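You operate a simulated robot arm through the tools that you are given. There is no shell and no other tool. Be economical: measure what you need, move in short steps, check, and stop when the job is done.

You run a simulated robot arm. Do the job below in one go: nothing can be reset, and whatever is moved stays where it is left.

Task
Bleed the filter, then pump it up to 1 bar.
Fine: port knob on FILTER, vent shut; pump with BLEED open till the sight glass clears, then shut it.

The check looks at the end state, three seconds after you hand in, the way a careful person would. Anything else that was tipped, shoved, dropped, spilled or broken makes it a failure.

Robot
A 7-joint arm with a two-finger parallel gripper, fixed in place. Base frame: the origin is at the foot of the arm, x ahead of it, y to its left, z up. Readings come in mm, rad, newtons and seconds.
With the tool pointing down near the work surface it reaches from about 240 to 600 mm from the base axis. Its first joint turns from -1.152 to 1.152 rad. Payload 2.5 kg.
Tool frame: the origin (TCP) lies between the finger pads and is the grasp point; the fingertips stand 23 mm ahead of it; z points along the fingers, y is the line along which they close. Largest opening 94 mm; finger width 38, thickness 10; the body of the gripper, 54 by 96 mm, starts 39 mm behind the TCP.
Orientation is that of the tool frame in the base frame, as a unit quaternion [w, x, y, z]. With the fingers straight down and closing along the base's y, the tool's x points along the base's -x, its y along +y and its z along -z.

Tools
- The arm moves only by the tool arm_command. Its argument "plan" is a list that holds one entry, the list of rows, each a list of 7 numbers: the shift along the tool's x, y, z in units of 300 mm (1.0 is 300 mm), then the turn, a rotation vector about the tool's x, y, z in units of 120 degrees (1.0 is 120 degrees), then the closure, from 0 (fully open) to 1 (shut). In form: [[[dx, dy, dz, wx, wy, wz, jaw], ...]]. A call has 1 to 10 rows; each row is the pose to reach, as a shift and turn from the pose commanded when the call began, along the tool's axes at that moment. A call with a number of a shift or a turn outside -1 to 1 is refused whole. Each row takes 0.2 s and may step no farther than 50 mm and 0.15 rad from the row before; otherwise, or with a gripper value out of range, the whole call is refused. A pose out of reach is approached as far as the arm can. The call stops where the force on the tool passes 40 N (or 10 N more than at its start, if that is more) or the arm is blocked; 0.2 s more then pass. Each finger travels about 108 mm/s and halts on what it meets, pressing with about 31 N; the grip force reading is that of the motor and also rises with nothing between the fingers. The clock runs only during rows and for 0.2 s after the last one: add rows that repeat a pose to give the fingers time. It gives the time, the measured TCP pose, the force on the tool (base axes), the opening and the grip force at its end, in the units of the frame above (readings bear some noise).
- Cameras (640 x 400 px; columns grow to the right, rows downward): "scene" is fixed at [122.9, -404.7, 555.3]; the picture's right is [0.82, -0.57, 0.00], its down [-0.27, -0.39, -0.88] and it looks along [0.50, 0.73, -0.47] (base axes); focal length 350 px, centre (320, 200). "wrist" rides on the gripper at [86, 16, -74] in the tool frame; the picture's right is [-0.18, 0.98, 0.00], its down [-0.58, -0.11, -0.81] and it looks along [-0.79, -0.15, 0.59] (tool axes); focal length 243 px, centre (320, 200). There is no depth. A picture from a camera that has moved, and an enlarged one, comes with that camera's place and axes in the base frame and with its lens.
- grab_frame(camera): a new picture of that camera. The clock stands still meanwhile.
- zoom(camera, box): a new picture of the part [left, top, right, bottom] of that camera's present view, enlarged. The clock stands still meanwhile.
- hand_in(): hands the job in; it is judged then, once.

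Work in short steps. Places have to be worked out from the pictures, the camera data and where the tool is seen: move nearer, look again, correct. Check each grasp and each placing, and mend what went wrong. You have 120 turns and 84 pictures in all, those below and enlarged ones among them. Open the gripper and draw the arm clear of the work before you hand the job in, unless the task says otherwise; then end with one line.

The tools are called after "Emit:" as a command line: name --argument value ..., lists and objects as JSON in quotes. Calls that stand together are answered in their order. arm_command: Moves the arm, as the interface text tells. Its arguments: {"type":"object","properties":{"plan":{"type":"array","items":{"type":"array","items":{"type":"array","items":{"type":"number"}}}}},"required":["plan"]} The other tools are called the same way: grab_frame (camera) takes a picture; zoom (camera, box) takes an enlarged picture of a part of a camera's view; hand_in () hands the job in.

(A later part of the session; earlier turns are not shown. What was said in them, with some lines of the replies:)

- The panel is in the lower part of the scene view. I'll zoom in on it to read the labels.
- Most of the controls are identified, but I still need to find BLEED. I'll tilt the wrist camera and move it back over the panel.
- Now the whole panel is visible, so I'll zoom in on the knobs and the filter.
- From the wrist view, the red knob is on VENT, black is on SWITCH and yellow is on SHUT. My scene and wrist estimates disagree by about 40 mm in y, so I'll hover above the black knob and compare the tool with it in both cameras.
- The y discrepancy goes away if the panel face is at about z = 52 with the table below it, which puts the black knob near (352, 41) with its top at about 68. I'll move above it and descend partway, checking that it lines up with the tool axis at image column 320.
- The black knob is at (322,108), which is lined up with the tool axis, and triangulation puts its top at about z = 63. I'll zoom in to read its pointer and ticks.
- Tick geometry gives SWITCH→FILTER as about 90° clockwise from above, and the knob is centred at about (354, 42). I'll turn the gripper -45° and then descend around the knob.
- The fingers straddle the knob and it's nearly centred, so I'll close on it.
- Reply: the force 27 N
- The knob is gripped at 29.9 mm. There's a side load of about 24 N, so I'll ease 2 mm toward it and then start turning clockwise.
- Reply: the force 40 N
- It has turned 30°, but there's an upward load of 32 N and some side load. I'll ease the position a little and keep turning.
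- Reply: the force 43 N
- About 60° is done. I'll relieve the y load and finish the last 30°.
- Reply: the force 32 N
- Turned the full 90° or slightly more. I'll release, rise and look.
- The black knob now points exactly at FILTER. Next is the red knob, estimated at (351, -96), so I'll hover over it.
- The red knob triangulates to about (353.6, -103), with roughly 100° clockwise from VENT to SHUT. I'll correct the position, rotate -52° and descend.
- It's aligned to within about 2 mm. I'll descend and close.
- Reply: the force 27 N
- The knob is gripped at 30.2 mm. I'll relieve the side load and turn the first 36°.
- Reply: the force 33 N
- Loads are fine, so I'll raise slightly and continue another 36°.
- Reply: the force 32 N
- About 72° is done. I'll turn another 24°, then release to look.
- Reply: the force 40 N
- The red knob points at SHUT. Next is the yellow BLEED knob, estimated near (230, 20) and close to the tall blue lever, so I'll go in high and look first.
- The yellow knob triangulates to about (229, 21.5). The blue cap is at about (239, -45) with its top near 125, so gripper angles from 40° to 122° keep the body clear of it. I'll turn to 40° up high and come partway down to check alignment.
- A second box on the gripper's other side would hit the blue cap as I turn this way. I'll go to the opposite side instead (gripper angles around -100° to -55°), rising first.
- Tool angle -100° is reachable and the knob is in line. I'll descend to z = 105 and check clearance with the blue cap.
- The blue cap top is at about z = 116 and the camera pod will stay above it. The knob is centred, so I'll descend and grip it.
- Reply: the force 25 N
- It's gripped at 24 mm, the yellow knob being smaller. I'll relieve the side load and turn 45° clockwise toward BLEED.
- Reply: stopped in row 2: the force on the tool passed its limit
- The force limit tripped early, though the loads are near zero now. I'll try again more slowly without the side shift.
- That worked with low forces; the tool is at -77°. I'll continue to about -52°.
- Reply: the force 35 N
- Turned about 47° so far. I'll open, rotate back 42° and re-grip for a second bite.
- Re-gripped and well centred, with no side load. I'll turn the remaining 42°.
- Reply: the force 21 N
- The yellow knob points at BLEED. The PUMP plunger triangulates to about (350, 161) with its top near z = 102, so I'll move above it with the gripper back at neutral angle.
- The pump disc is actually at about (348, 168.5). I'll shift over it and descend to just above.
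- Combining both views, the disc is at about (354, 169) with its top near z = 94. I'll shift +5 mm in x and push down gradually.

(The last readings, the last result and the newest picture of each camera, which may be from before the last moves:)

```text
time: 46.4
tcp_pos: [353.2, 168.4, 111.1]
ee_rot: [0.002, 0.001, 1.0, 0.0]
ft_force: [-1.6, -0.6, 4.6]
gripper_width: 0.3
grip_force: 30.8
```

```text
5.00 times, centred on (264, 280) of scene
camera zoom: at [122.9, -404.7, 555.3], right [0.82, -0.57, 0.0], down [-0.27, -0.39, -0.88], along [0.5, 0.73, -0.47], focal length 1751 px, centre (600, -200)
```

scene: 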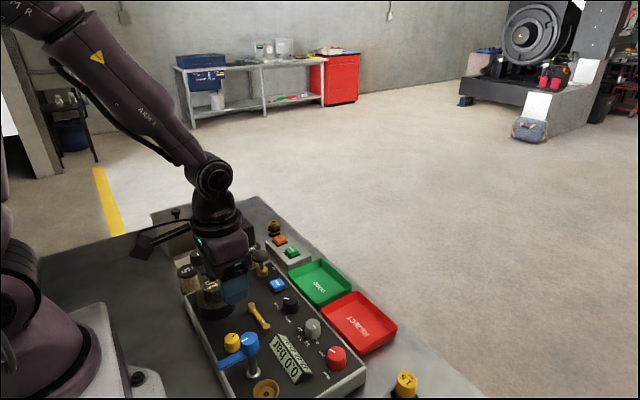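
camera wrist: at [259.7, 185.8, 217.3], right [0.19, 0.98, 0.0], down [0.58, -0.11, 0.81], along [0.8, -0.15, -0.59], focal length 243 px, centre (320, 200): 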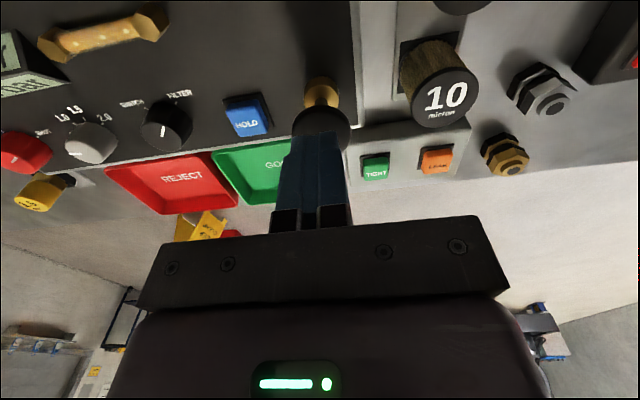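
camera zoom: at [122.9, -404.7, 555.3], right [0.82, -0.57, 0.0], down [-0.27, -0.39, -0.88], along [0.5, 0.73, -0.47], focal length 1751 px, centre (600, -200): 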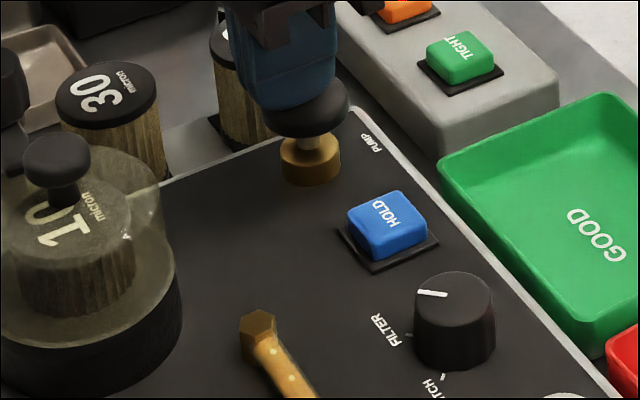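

The disc is contacted and pressing with a light spring force. I'll push to the bottom, then lift and check that it springs back.

Emit:
arm_command --plan '[[[0, 0, 0.02, 0, 0, 0, 1], [0, 0, 0.04, 0, 0, 0, 1], [0, 0, 0.06, 0, 0, 0, 1], [0, 0, 0.06, 0, 0, 0, 1]]]'

Emit:
zoom --camera "scene" --box '[170, 240, 346, 350]'

```text
time: 47.1
tcp_pos: [353.9, 168.7, 100.4]
ee_rot: [0.004, 0.001, 1.0, 0.0]
ft_force: [-5.3, -1.5, 16.6]
gripper_width: 0.0
grip_force: 30.8
stopped in row 3: the force on the tool passed its limit (the readings are from after the stop); the commanded pose is now the measured one
```

```text
3.64 times, centred on (258, 295) of scene
camera zoom: at [122.9, -404.7, 555.3], right [0.82, -0.57, 0.0], down [-0.27, -0.39, -0.88], along [0.5, 0.73, -0.47], focal length 1274 px, centre (546, -146)
```

zoom: 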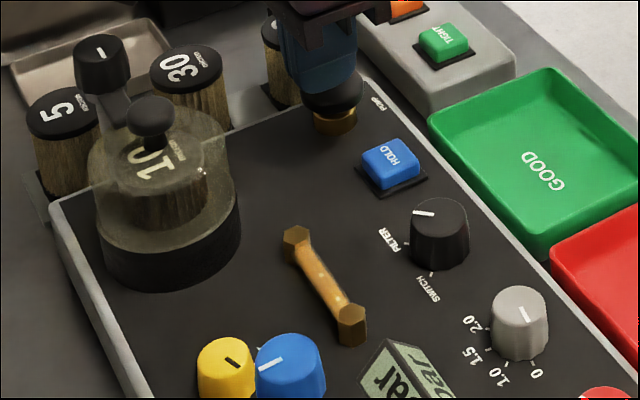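

It bottoms out at TCP z ≈ 100. I'll lift clear and see whether it returns, and check the sight glass and gauge.

Emit:
arm_command --plan '[[[0, 0, -0.04, 0, 0, 0, 1], [0, 0, -0.08, 0, 0, 0, 1], [0, 0, -0.1, 0, 0, 0, 1]]]'

Emit:
zoom --camera "scene" --box '[170, 240, 346, 350]'

Emit:
zoom --camera "scene" --box '[230, 290, 326, 385]'

```text
time: 47.9
tcp_pos: [354.2, 167.9, 129.6]
ee_rot: [0.003, 0.001, 1.0, -0.001]
ft_force: [0.6, -0.6, -0.1]
gripper_width: 0.0
grip_force: 30.8
```

```text
3.64 times, centred on (258, 295) of scene
camera zoom: at [122.9, -404.7, 555.3], right [0.82, -0.57, 0.0], down [-0.27, -0.39, -0.88], along [0.5, 0.73, -0.47], focal length 1274 px, centre (546, -146)
```

zoom: 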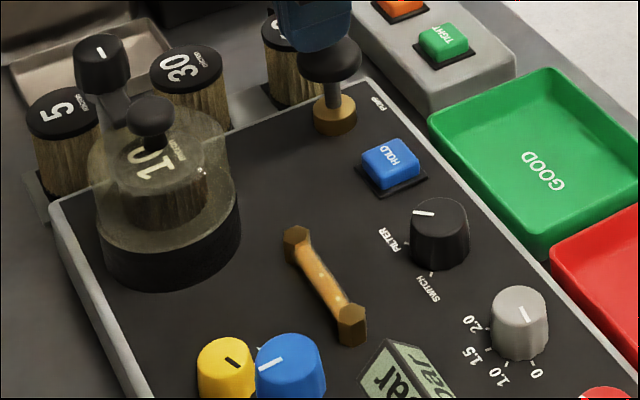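

```text
4.21 times, centred on (278, 338) of scene
camera zoom: at [122.9, -404.7, 555.3], right [0.82, -0.57, 0.0], down [-0.27, -0.39, -0.88], along [0.5, 0.73, -0.47], focal length 1475 px, centre (497, -379)
```

zoom: 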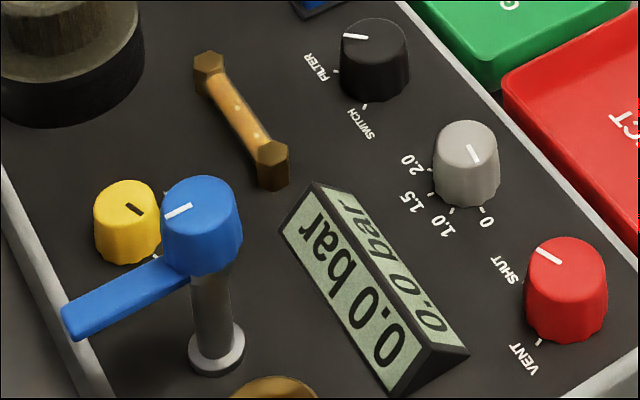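

The plunger springs back. I'll look closely at the sight glass, then do three strokes.

Emit:
zoom --camera "scene" --box '[240, 295, 280, 335]'

Emit:
arm_command --plan '[[[0, 0, 0.07, 0, 0, 0, 1], [0, 0, 0.096, 0, 0, 0, 1], [0, 0, 0.02, 0, 0, 0, 1], [0, 0, 0.07, 0, 0, 0, 1], [0, 0, 0.096, 0, 0, 0, 1], [0, 0, 0.02, 0, 0, 0, 1], [0, 0, 0.07, 0, 0, 0, 1], [0, 0, 0.096, 0, 0, 0, 1], [0, 0, 0.02, 0, 0, 0, 1], [0, 0, 0, 0, 0, 0, 1]]]'

Emit:
zoom --camera "scene" --box '[240, 295, 280, 335]'

```text
10.00 times, centred on (260, 315) of scene
camera zoom: at [122.9, -404.7, 555.3], right [0.82, -0.57, 0.0], down [-0.27, -0.39, -0.88], along [0.5, 0.73, -0.47], focal length 3502 px, centre (920, -950)
```

zoom: 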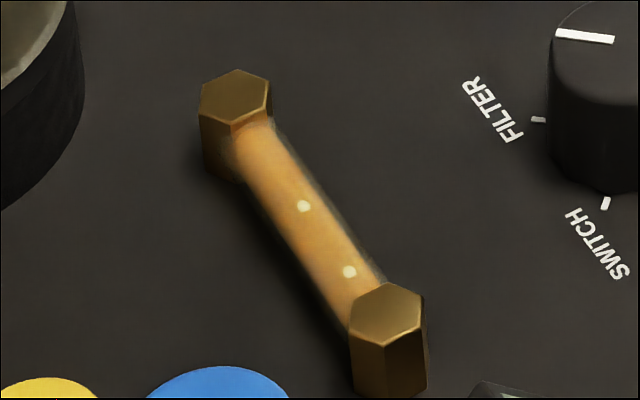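

```text
time: 50.1
tcp_pos: [354.4, 166.8, 130.7]
ee_rot: [0.004, 0.001, 1.0, -0.001]
ft_force: [0.7, -0.1, -0.1]
gripper_width: 0.0
grip_force: 31.2
```

```text
10.00 times, centred on (260, 315) of scene
camera zoom: at [122.9, -404.7, 555.3], right [0.82, -0.57, 0.0], down [-0.27, -0.39, -0.88], along [0.5, 0.73, -0.47], focal length 3502 px, centre (920, -950)
```

zoom: 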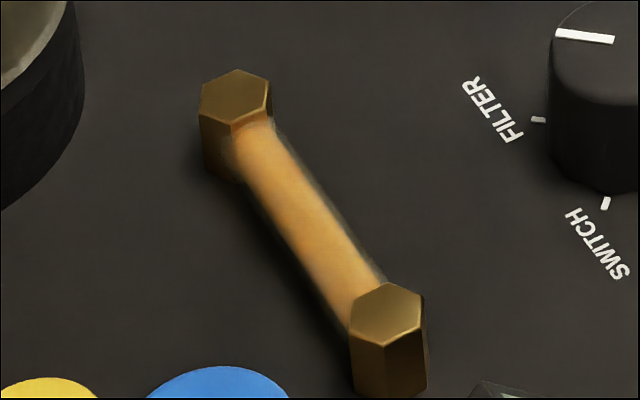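

The sight glass is clear after three more strokes. Now I'll go back to the yellow knob to shut it, rising first and then crossing over while turning to -55°.

Emit:
arm_command --plan '[[[0, 0, -0.15, 0, 0, 0, 1], [0.04, -0.05, -0.23, 0, 0, -0.04, 0.9], [0.1, -0.11, -0.23, 0, 0, -0.1, 0.8], [0.16, -0.18, -0.23, 0, 0, -0.16, 0.7], [0.22, -0.26, -0.23, 0, 0, -0.22, 0.6], [0.28, -0.34, -0.23, 0, 0, -0.28, 0.5], [0.34, -0.41, -0.23, 0, 0, -0.34, 0.4], [0.4, -0.487, -0.23, 0, 0, -0.4, 0.4], [0.408, -0.487, -0.23, 0, 0, -0.4583, 0.4], [0.408, -0.487, -0.23, 0, 0, -0.4583, 0.4]]]'

Emit:
grab_frame --camera "wrist"

Emit:
zoom --camera "scene" --box '[170, 240, 346, 350]'

```text
time: 52.3
tcp_pos: [230.7, 23.7, 198.3]
ee_rot: [0.003, -0.462, 0.887, -0.002]
ft_force: [0.1, -0.2, -0.1]
gripper_width: 56.3
grip_force: 0.0
```

```text
40 pictures are left
camera wrist: at [167.3, -38.5, 271.8], right [-0.7, 0.71, -0.01], down [0.42, 0.41, 0.81], along [0.58, 0.56, -0.59], focal length 243 px, centre (320, 200)
```

wrist: 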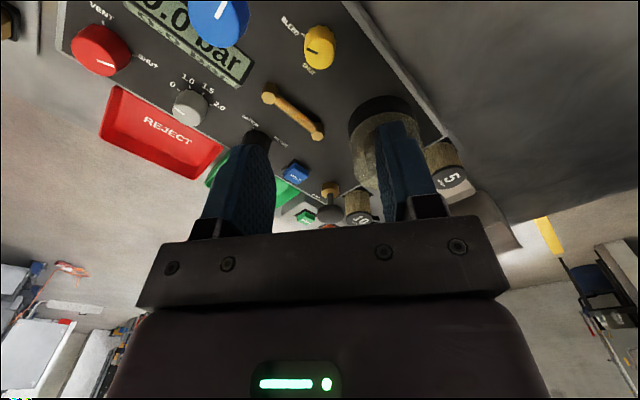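

```text
3.64 times, centred on (258, 295) of scene
camera zoom: at [122.9, -404.7, 555.3], right [0.82, -0.57, 0.0], down [-0.27, -0.39, -0.88], along [0.5, 0.73, -0.47], focal length 1274 px, centre (546, -146)
```

zoom: 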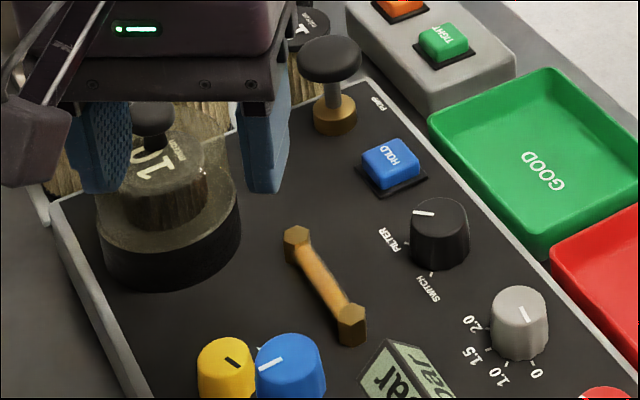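

It's lined up with the yellow knob. I'll descend to z ≈ 79 and grip.

Emit:
arm_command --plan '[[[0.004, -0.004, 0.12, 0, 0, 0, 0.4], [0.004, -0.004, 0.24, 0, 0, 0, 0.4], [0.004, -0.004, 0.34, 0, 0, 0, 0.4], [0.004, -0.004, 0.398, 0, 0, 0, 0.4], [0.004, -0.004, 0.398, 0, 0, 0, 0.4], [0.004, -0.004, 0.398, 0, 0, 0, 0.6], [0.004, -0.004, 0.398, 0, 0, 0, 0.8], [0.004, -0.004, 0.398, 0, 0, 0, 0.8]]]'

```text
time: 54.1
tcp_pos: [231.5, 22.4, 78.2]
ee_rot: [0.0, -0.462, 0.887, 0.0]
ft_force: [-15.9, 12.5, 2.4]
gripper_width: 24.5
grip_force: 45.4
```

Gripped. I'll relieve 1.5 mm and turn 42° counter-clockwise.

Emit:
arm_command --plan '[[[0, 0.003, 0, 0, 0, 0, 0.8], [0, 0.005, 0, 0, 0, -0.03, 0.8], [0, 0.005, 0, 0, 0, -0.07, 0.8], [0, 0.005, 0, 0, 0, -0.11, 0.8], [0, 0.005, 0, 0, 0, -0.15, 0.8], [0, 0.005, 0, 0, 0, -0.19, 0.8], [0, 0.005, 0, 0, 0, -0.23, 0.8], [0, 0.005, 0, 0, 0, -0.27, 0.8], [0, 0.005, 0, 0, 0, -0.31, 0.8], [0, 0.005, 0, 0, 0, -0.35, 0.8]]]'

```text
time: 56.3
tcp_pos: [232.1, 20.1, 79.8]
ee_rot: [-0.002, 0.749, -0.663, 0.003]
ft_force: [-4.3, 5.0, -26.2]
gripper_width: 24.1
grip_force: 45.1
```

Turned 42°. I'll open, rotate back 42° clockwise and re-grip.

Emit:
arm_command --plan '[[[0, 0, 0, 0, 0, 0, 0.4], [0, 0, 0.003, 0, 0, 0, 0.4], [0, 0, 0.003, 0, 0, 0.06, 0.4], [0, 0, 0.003, 0, 0, 0.12, 0.4], [0, 0, 0.003, 0, 0, 0.18, 0.4], [0, 0, 0.003, 0, 0, 0.24, 0.4], [0, 0, 0.003, 0, 0, 0.3, 0.4], [0, 0, 0.003, 0, 0, 0.36, 0.4], [0, 0, 0.003, 0, 0, 0.36, 0.4]]]'

Emit:
arm_command --plan '[[[0, 0, 0, 0, 0, 0, 0.6], [0, 0, 0, 0, 0, 0, 0.8], [0, 0, 0, 0, 0, 0, 0.8]]]'

```text
time: 58.3
tcp_pos: [230.9, 22.5, 78.0]
ee_rot: [0.003, -0.45, 0.893, -0.003]
ft_force: [0.2, -0.4, 0.5]
gripper_width: 56.6
grip_force: 0.0
```

```text
time: 59.1
tcp_pos: [231.6, 21.9, 77.5]
ee_rot: [0.003, -0.452, 0.892, -0.003]
ft_force: [3.6, -3.7, -4.3]
gripper_width: 24.6
grip_force: 45.2
```

Re-gripped. I'll turn the final 46° or so counter-clockwise.

Emit:
arm_command --plan '[[[0, 0, 0, 0, 0, -0.03, 0.8], [0, 0, 0, 0, 0, -0.07, 0.8], [0, 0, 0, 0, 0, -0.11, 0.8], [0, 0, 0, 0, 0, -0.15, 0.8], [0, 0, 0, 0, 0, -0.19, 0.8], [0, 0, 0, 0, 0, -0.24, 0.8], [0, 0, 0, 0, 0, -0.29, 0.8], [0, 0, 0, 0, 0, -0.34, 0.8], [0, 0, 0, 0, 0, -0.385, 0.8], [0, 0, 0, 0, 0, -0.385, 0.8]]]'

Emit:
arm_command --plan '[[[0, 0, 0, 0, 0, 0, 0.4], [0, 0, 0, 0, 0, 0, 0.4], [0, 0, -0.12, 0, 0, 0, 0.4], [0, 0, -0.25, 0, 0, 0, 0.4], [0, 0, -0.4, 0, 0, 0, 0.4], [0, 0, -0.4, 0, 0, 0, 0.4]]]'

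Emit:
zoom --camera "wrist" --box '[240, 0, 400, 100]'

```text
time: 61.3
tcp_pos: [232.2, 22.2, 76.7]
ee_rot: [-0.002, 0.766, -0.643, 0.004]
ft_force: [7.2, 0.9, 13.5]
gripper_width: 24.4
grip_force: 44.6
```

```text
time: 62.7
tcp_pos: [233.1, 20.5, 196.7]
ee_rot: [-0.002, 0.766, -0.643, 0.002]
ft_force: [0.7, 0.5, 0.5]
gripper_width: 56.5
grip_force: 0.0
```

```text
4.00 times, centred on (320, 50) of wrist
camera zoom: at [231.0, -67.6, 270.8], right [-1.0, 0.01, -0.01], down [0.0, 0.59, 0.81], along [0.01, 0.81, -0.59], focal length 970 px, centre (320, 800)
```

zoom: 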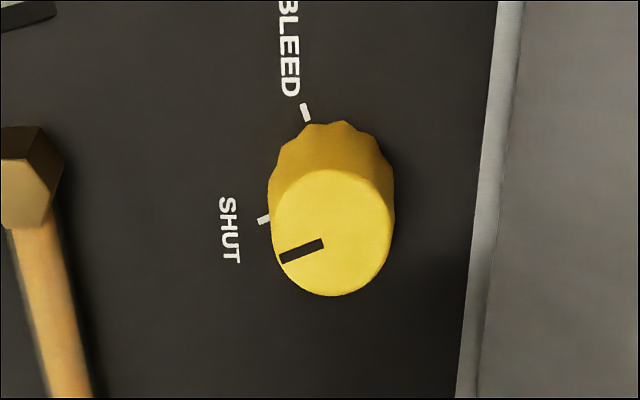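

BLEED is shut. I'll return to the pump, unwinding the wrist on the way.

Emit:
arm_command --plan '[[[0, 0, 0, 0, 0, 0.07, 0.5], [0, 0, 0, 0, 0, 0.14, 0.6], [-0.05, -0.06, 0, 0, 0, 0.21, 0.7], [-0.1, -0.12, 0, 0, 0, 0.28, 0.8], [-0.16, -0.18, 0, 0, 0, 0.35, 0.9], [-0.22, -0.25, 0, 0, 0, 0.42, 1], [-0.28, -0.32, 0, 0, 0, 0.49, 1], [-0.34, -0.39, 0, 0, 0, 0.56, 1], [-0.4, -0.46, 0, 0, 0, 0.63, 1], [-0.414, -0.481, 0, 0, 0, 0.7, 1]]]'

Emit:
arm_command --plan '[[[0, 0, 0, 0, 0, 0.066, 1], [0, 0, 0, 0, 0, 0.1333, 1], [0, 0, 0.1, 0, 0, 0.1333, 1], [0, 0, 0.18, 0, 0, 0.1333, 1], [0, 0, 0.18, 0, 0, 0.1333, 1]]]'

Emit:
zoom --camera "scene" --box '[170, 220, 346, 330]'

```text
time: 64.9
tcp_pos: [349.9, 170.2, 196.7]
ee_rot: [0.004, -0.138, 0.99, -0.002]
ft_force: [-0.3, 0.2, -0.7]
gripper_width: 0.3
grip_force: 31.1
```

```text
time: 66.1
tcp_pos: [350.7, 168.8, 142.6]
ee_rot: [0.004, 0.0, 1.0, -0.001]
ft_force: [-0.6, -0.4, 0.9]
gripper_width: 0.0
grip_force: 30.8
```

```text
3.64 times, centred on (258, 275) of scene
camera zoom: at [122.9, -404.7, 555.3], right [0.82, -0.57, 0.0], down [-0.27, -0.39, -0.88], along [0.5, 0.73, -0.47], focal length 1274 px, centre (546, -73)
```

zoom: 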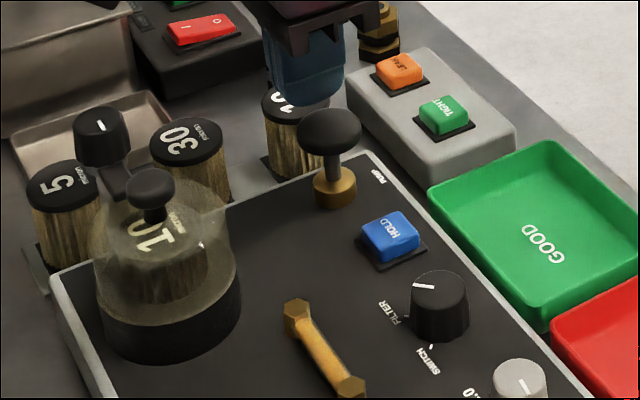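

In place over the pump. I'll do one stroke, then read the gauge.

Emit:
arm_command --plan '[[[-0.011, 0, 0.04, 0, 0, 0, 1], [-0.011, 0, 0.1, 0, 0, 0, 1], [-0.011, 0, 0.135, 0, 0, 0, 1], [-0.011, 0, 0.06, 0, 0, 0, 1], [-0.011, 0, 0.04, 0, 0, 0, 1]]]'

Emit:
zoom --camera "scene" --box '[240, 310, 336, 385]'

```text
time: 67.3
tcp_pos: [352.5, 168.4, 130.9]
ee_rot: [0.004, 0.001, 1.0, -0.001]
ft_force: [-0.1, -0.1, 0.0]
gripper_width: 0.0
grip_force: 30.8
```

```text
5.33 times, centred on (288, 348) of scene
camera zoom: at [123.0, -404.7, 555.3], right [0.82, -0.57, 0.0], down [-0.27, -0.39, -0.88], along [0.5, 0.73, -0.47], focal length 1868 px, centre (491, -587)
```

zoom: 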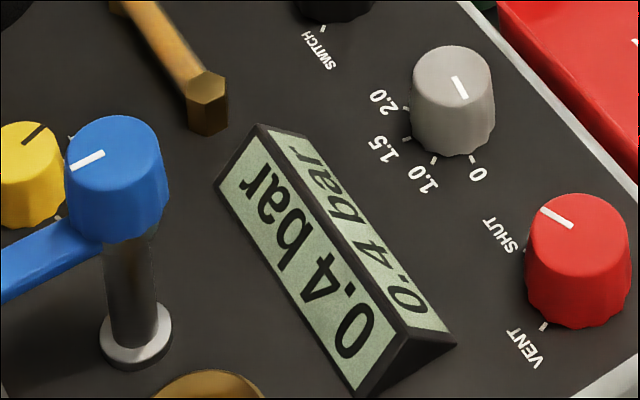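

0.4 bar after one stroke. One more full stroke, then I'll read again.

Emit:
arm_command --plan '[[[0, 0, 0.06, 0, 0, 0, 1], [0, 0, 0.095, 0, 0, 0, 1], [0, 0, 0.02, 0, 0, 0, 1], [0, 0, 0, 0, 0, 0, 1]]]'

Emit:
zoom --camera "scene" --box '[240, 310, 336, 385]'

```text
time: 68.3
tcp_pos: [354.9, 170.0, 134.3]
ee_rot: [0.003, 0.0, 1.0, 0.001]
ft_force: [-0.1, -0.3, -0.4]
gripper_width: 0.3
grip_force: 30.8
```

```text
5.33 times, centred on (288, 348) of scene
camera zoom: at [122.9, -404.7, 555.3], right [0.82, -0.57, 0.0], down [-0.27, -0.39, -0.88], along [0.5, 0.73, -0.47], focal length 1868 px, centre (491, -587)
```

zoom: 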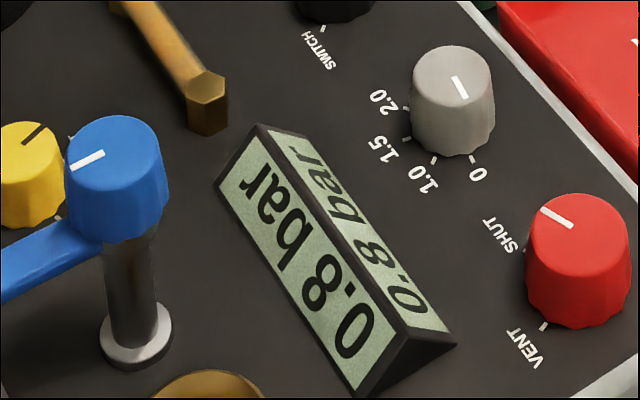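

0.8 bar. I need about half a stroke more, so I'll press slowly in small increments and watch the gauge.

Emit:
arm_command --plan '[[[0, 0, 0.04, 0, 0, 0, 1], [0, 0, 0.06, 0, 0, 0, 1], [0, 0, 0.06, 0, 0, 0, 1]]]'

Emit:
zoom --camera "scene" --box '[240, 310, 336, 385]'

```text
time: 69.1
tcp_pos: [354.6, 169.0, 117.0]
ee_rot: [0.003, 0.001, 1.0, -0.001]
ft_force: [0.4, 0.8, 2.3]
gripper_width: 0.0
grip_force: 31.3
```

```text
5.33 times, centred on (288, 348) of scene
camera zoom: at [122.9, -404.7, 555.3], right [0.82, -0.57, 0.0], down [-0.27, -0.39, -0.88], along [0.5, 0.73, -0.47], focal length 1868 px, centre (491, -587)
```

zoom: 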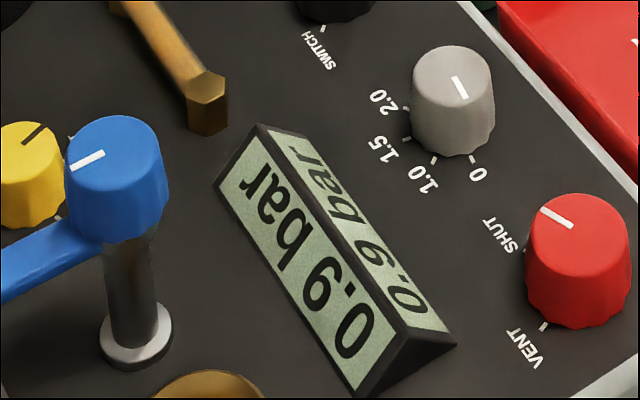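

0.9 bar. I'll press a further 3 mm.

Emit:
arm_command --plan '[[[0, 0, 0.011, 0, 0, 0, 1], [0, 0, 0.011, 0, 0, 0, 1]]]'

Emit:
zoom --camera "scene" --box '[240, 310, 336, 385]'

```text
time: 69.7
tcp_pos: [355.1, 170.6, 111.4]
ee_rot: [0.004, 0.001, 1.0, -0.001]
ft_force: [-0.9, -1.9, 4.4]
gripper_width: 0.0
grip_force: 30.9
```

```text
5.33 times, centred on (288, 348) of scene
camera zoom: at [122.9, -404.7, 555.3], right [0.82, -0.57, 0.0], down [-0.27, -0.39, -0.88], along [0.5, 0.73, -0.47], focal length 1868 px, centre (491, -587)
```

zoom: 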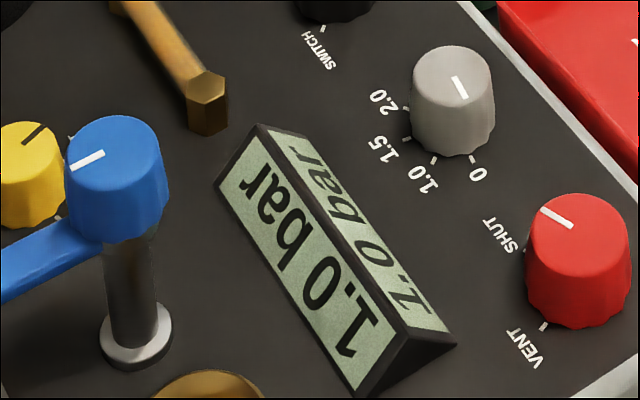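

It reads 1.0 bar. I'll lift off and confirm it holds.

Emit:
arm_command --plan '[[[0, 0, -0.05, 0, 0, 0, 1], [0, 0, -0.15, 0, 0, 0, 1], [0, 0, -0.28, 0, 0, 0, 1], [0, 0, -0.4, 0, 0, 0, 1], [0, 0, -0.4, 0, 0, 0, 0.5], [0, 0, -0.4, 0, 0, 0, 0], [0, 0, -0.4, 0, 0, 0, 0], [0, 0, -0.4, 0, 0, 0, 0], [0, 0, -0.4, 0, 0, 0, 0]]]'

Emit:
zoom --camera "scene" --box '[180, 230, 360, 400]'

Emit:
zoom --camera "scene" --box '[240, 310, 336, 385]'

```text
time: 71.7
tcp_pos: [356.7, 168.7, 233.3]
ee_rot: [0.004, 0.001, 1.0, 0.0]
ft_force: [0.1, 0.1, 0.3]
gripper_width: 94.2
grip_force: 0.1
```

```text
2.35 times, centred on (270, 315) of scene
camera zoom: at [122.9, -404.7, 555.3], right [0.82, -0.57, 0.0], down [-0.27, -0.39, -0.88], along [0.5, 0.73, -0.47], focal length 824 px, centre (438, -71)
```

zoom: 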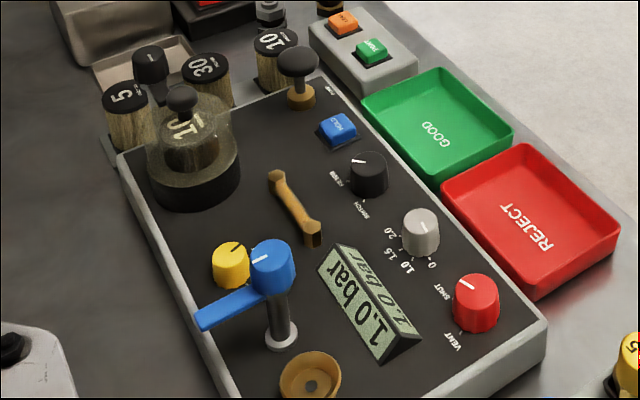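

```text
5.33 times, centred on (288, 348) of scene
camera zoom: at [122.9, -404.7, 555.3], right [0.82, -0.57, 0.0], down [-0.27, -0.39, -0.88], along [0.5, 0.73, -0.47], focal length 1868 px, centre (491, -587)
```

zoom: 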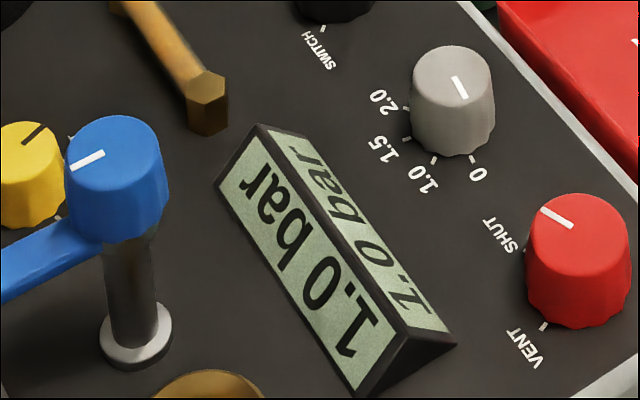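

It holds at 1.0 so far. I'll wait a few more seconds to check for decay before handing in.

Emit:
arm_command --plan '[[[0, 0, 0, 0, 0, 0, 0], [0, 0, 0, 0, 0, 0, 0], [0, 0, 0, 0, 0, 0, 0], [0, 0, 0, 0, 0, 0, 0], [0, 0, 0, 0, 0, 0, 0], [0, 0, 0, 0, 0, 0, 0], [0, 0, 0, 0, 0, 0, 0], [0, 0, 0, 0, 0, 0, 0], [0, 0, 0, 0, 0, 0, 0], [0, 0, 0, 0, 0, 0, 0]]]'

Emit:
zoom --camera "scene" --box '[230, 290, 336, 385]'

```text
time: 73.9
tcp_pos: [357.2, 169.5, 233.8]
ee_rot: [0.003, 0.001, 1.0, 0.001]
ft_force: [-0.5, 0.4, 0.2]
gripper_width: 94.2
grip_force: 0.1
```

```text
4.21 times, centred on (283, 338) of scene
camera zoom: at [122.9, -404.7, 555.3], right [0.82, -0.57, 0.0], down [-0.27, -0.39, -0.88], along [0.5, 0.73, -0.47], focal length 1475 px, centre (476, -379)
```

zoom: 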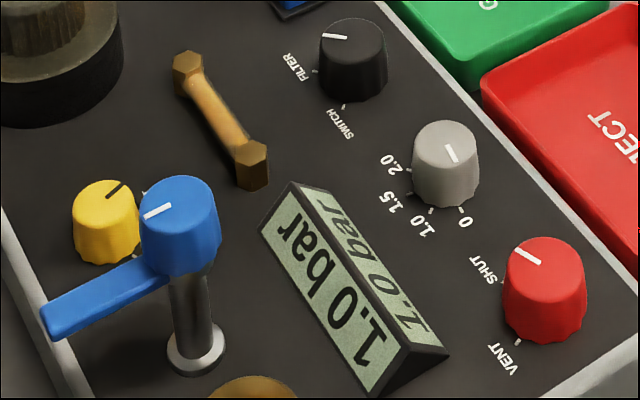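

The gauge is steady at 1.0 bar, the sight glass is clear, BLEED and VENT are shut, and the port is on FILTER. The arm is clear with the gripper open, so I'm handing in.

Emit:
hand_in

```text
The job is handed in.
```

I bled the filter until the sight glass cleared, shut BLEED, and pumped it to 1.0 bar, which held steady for about 4 seconds before I handed in; the port knob is on FILTER and the vent is shut.
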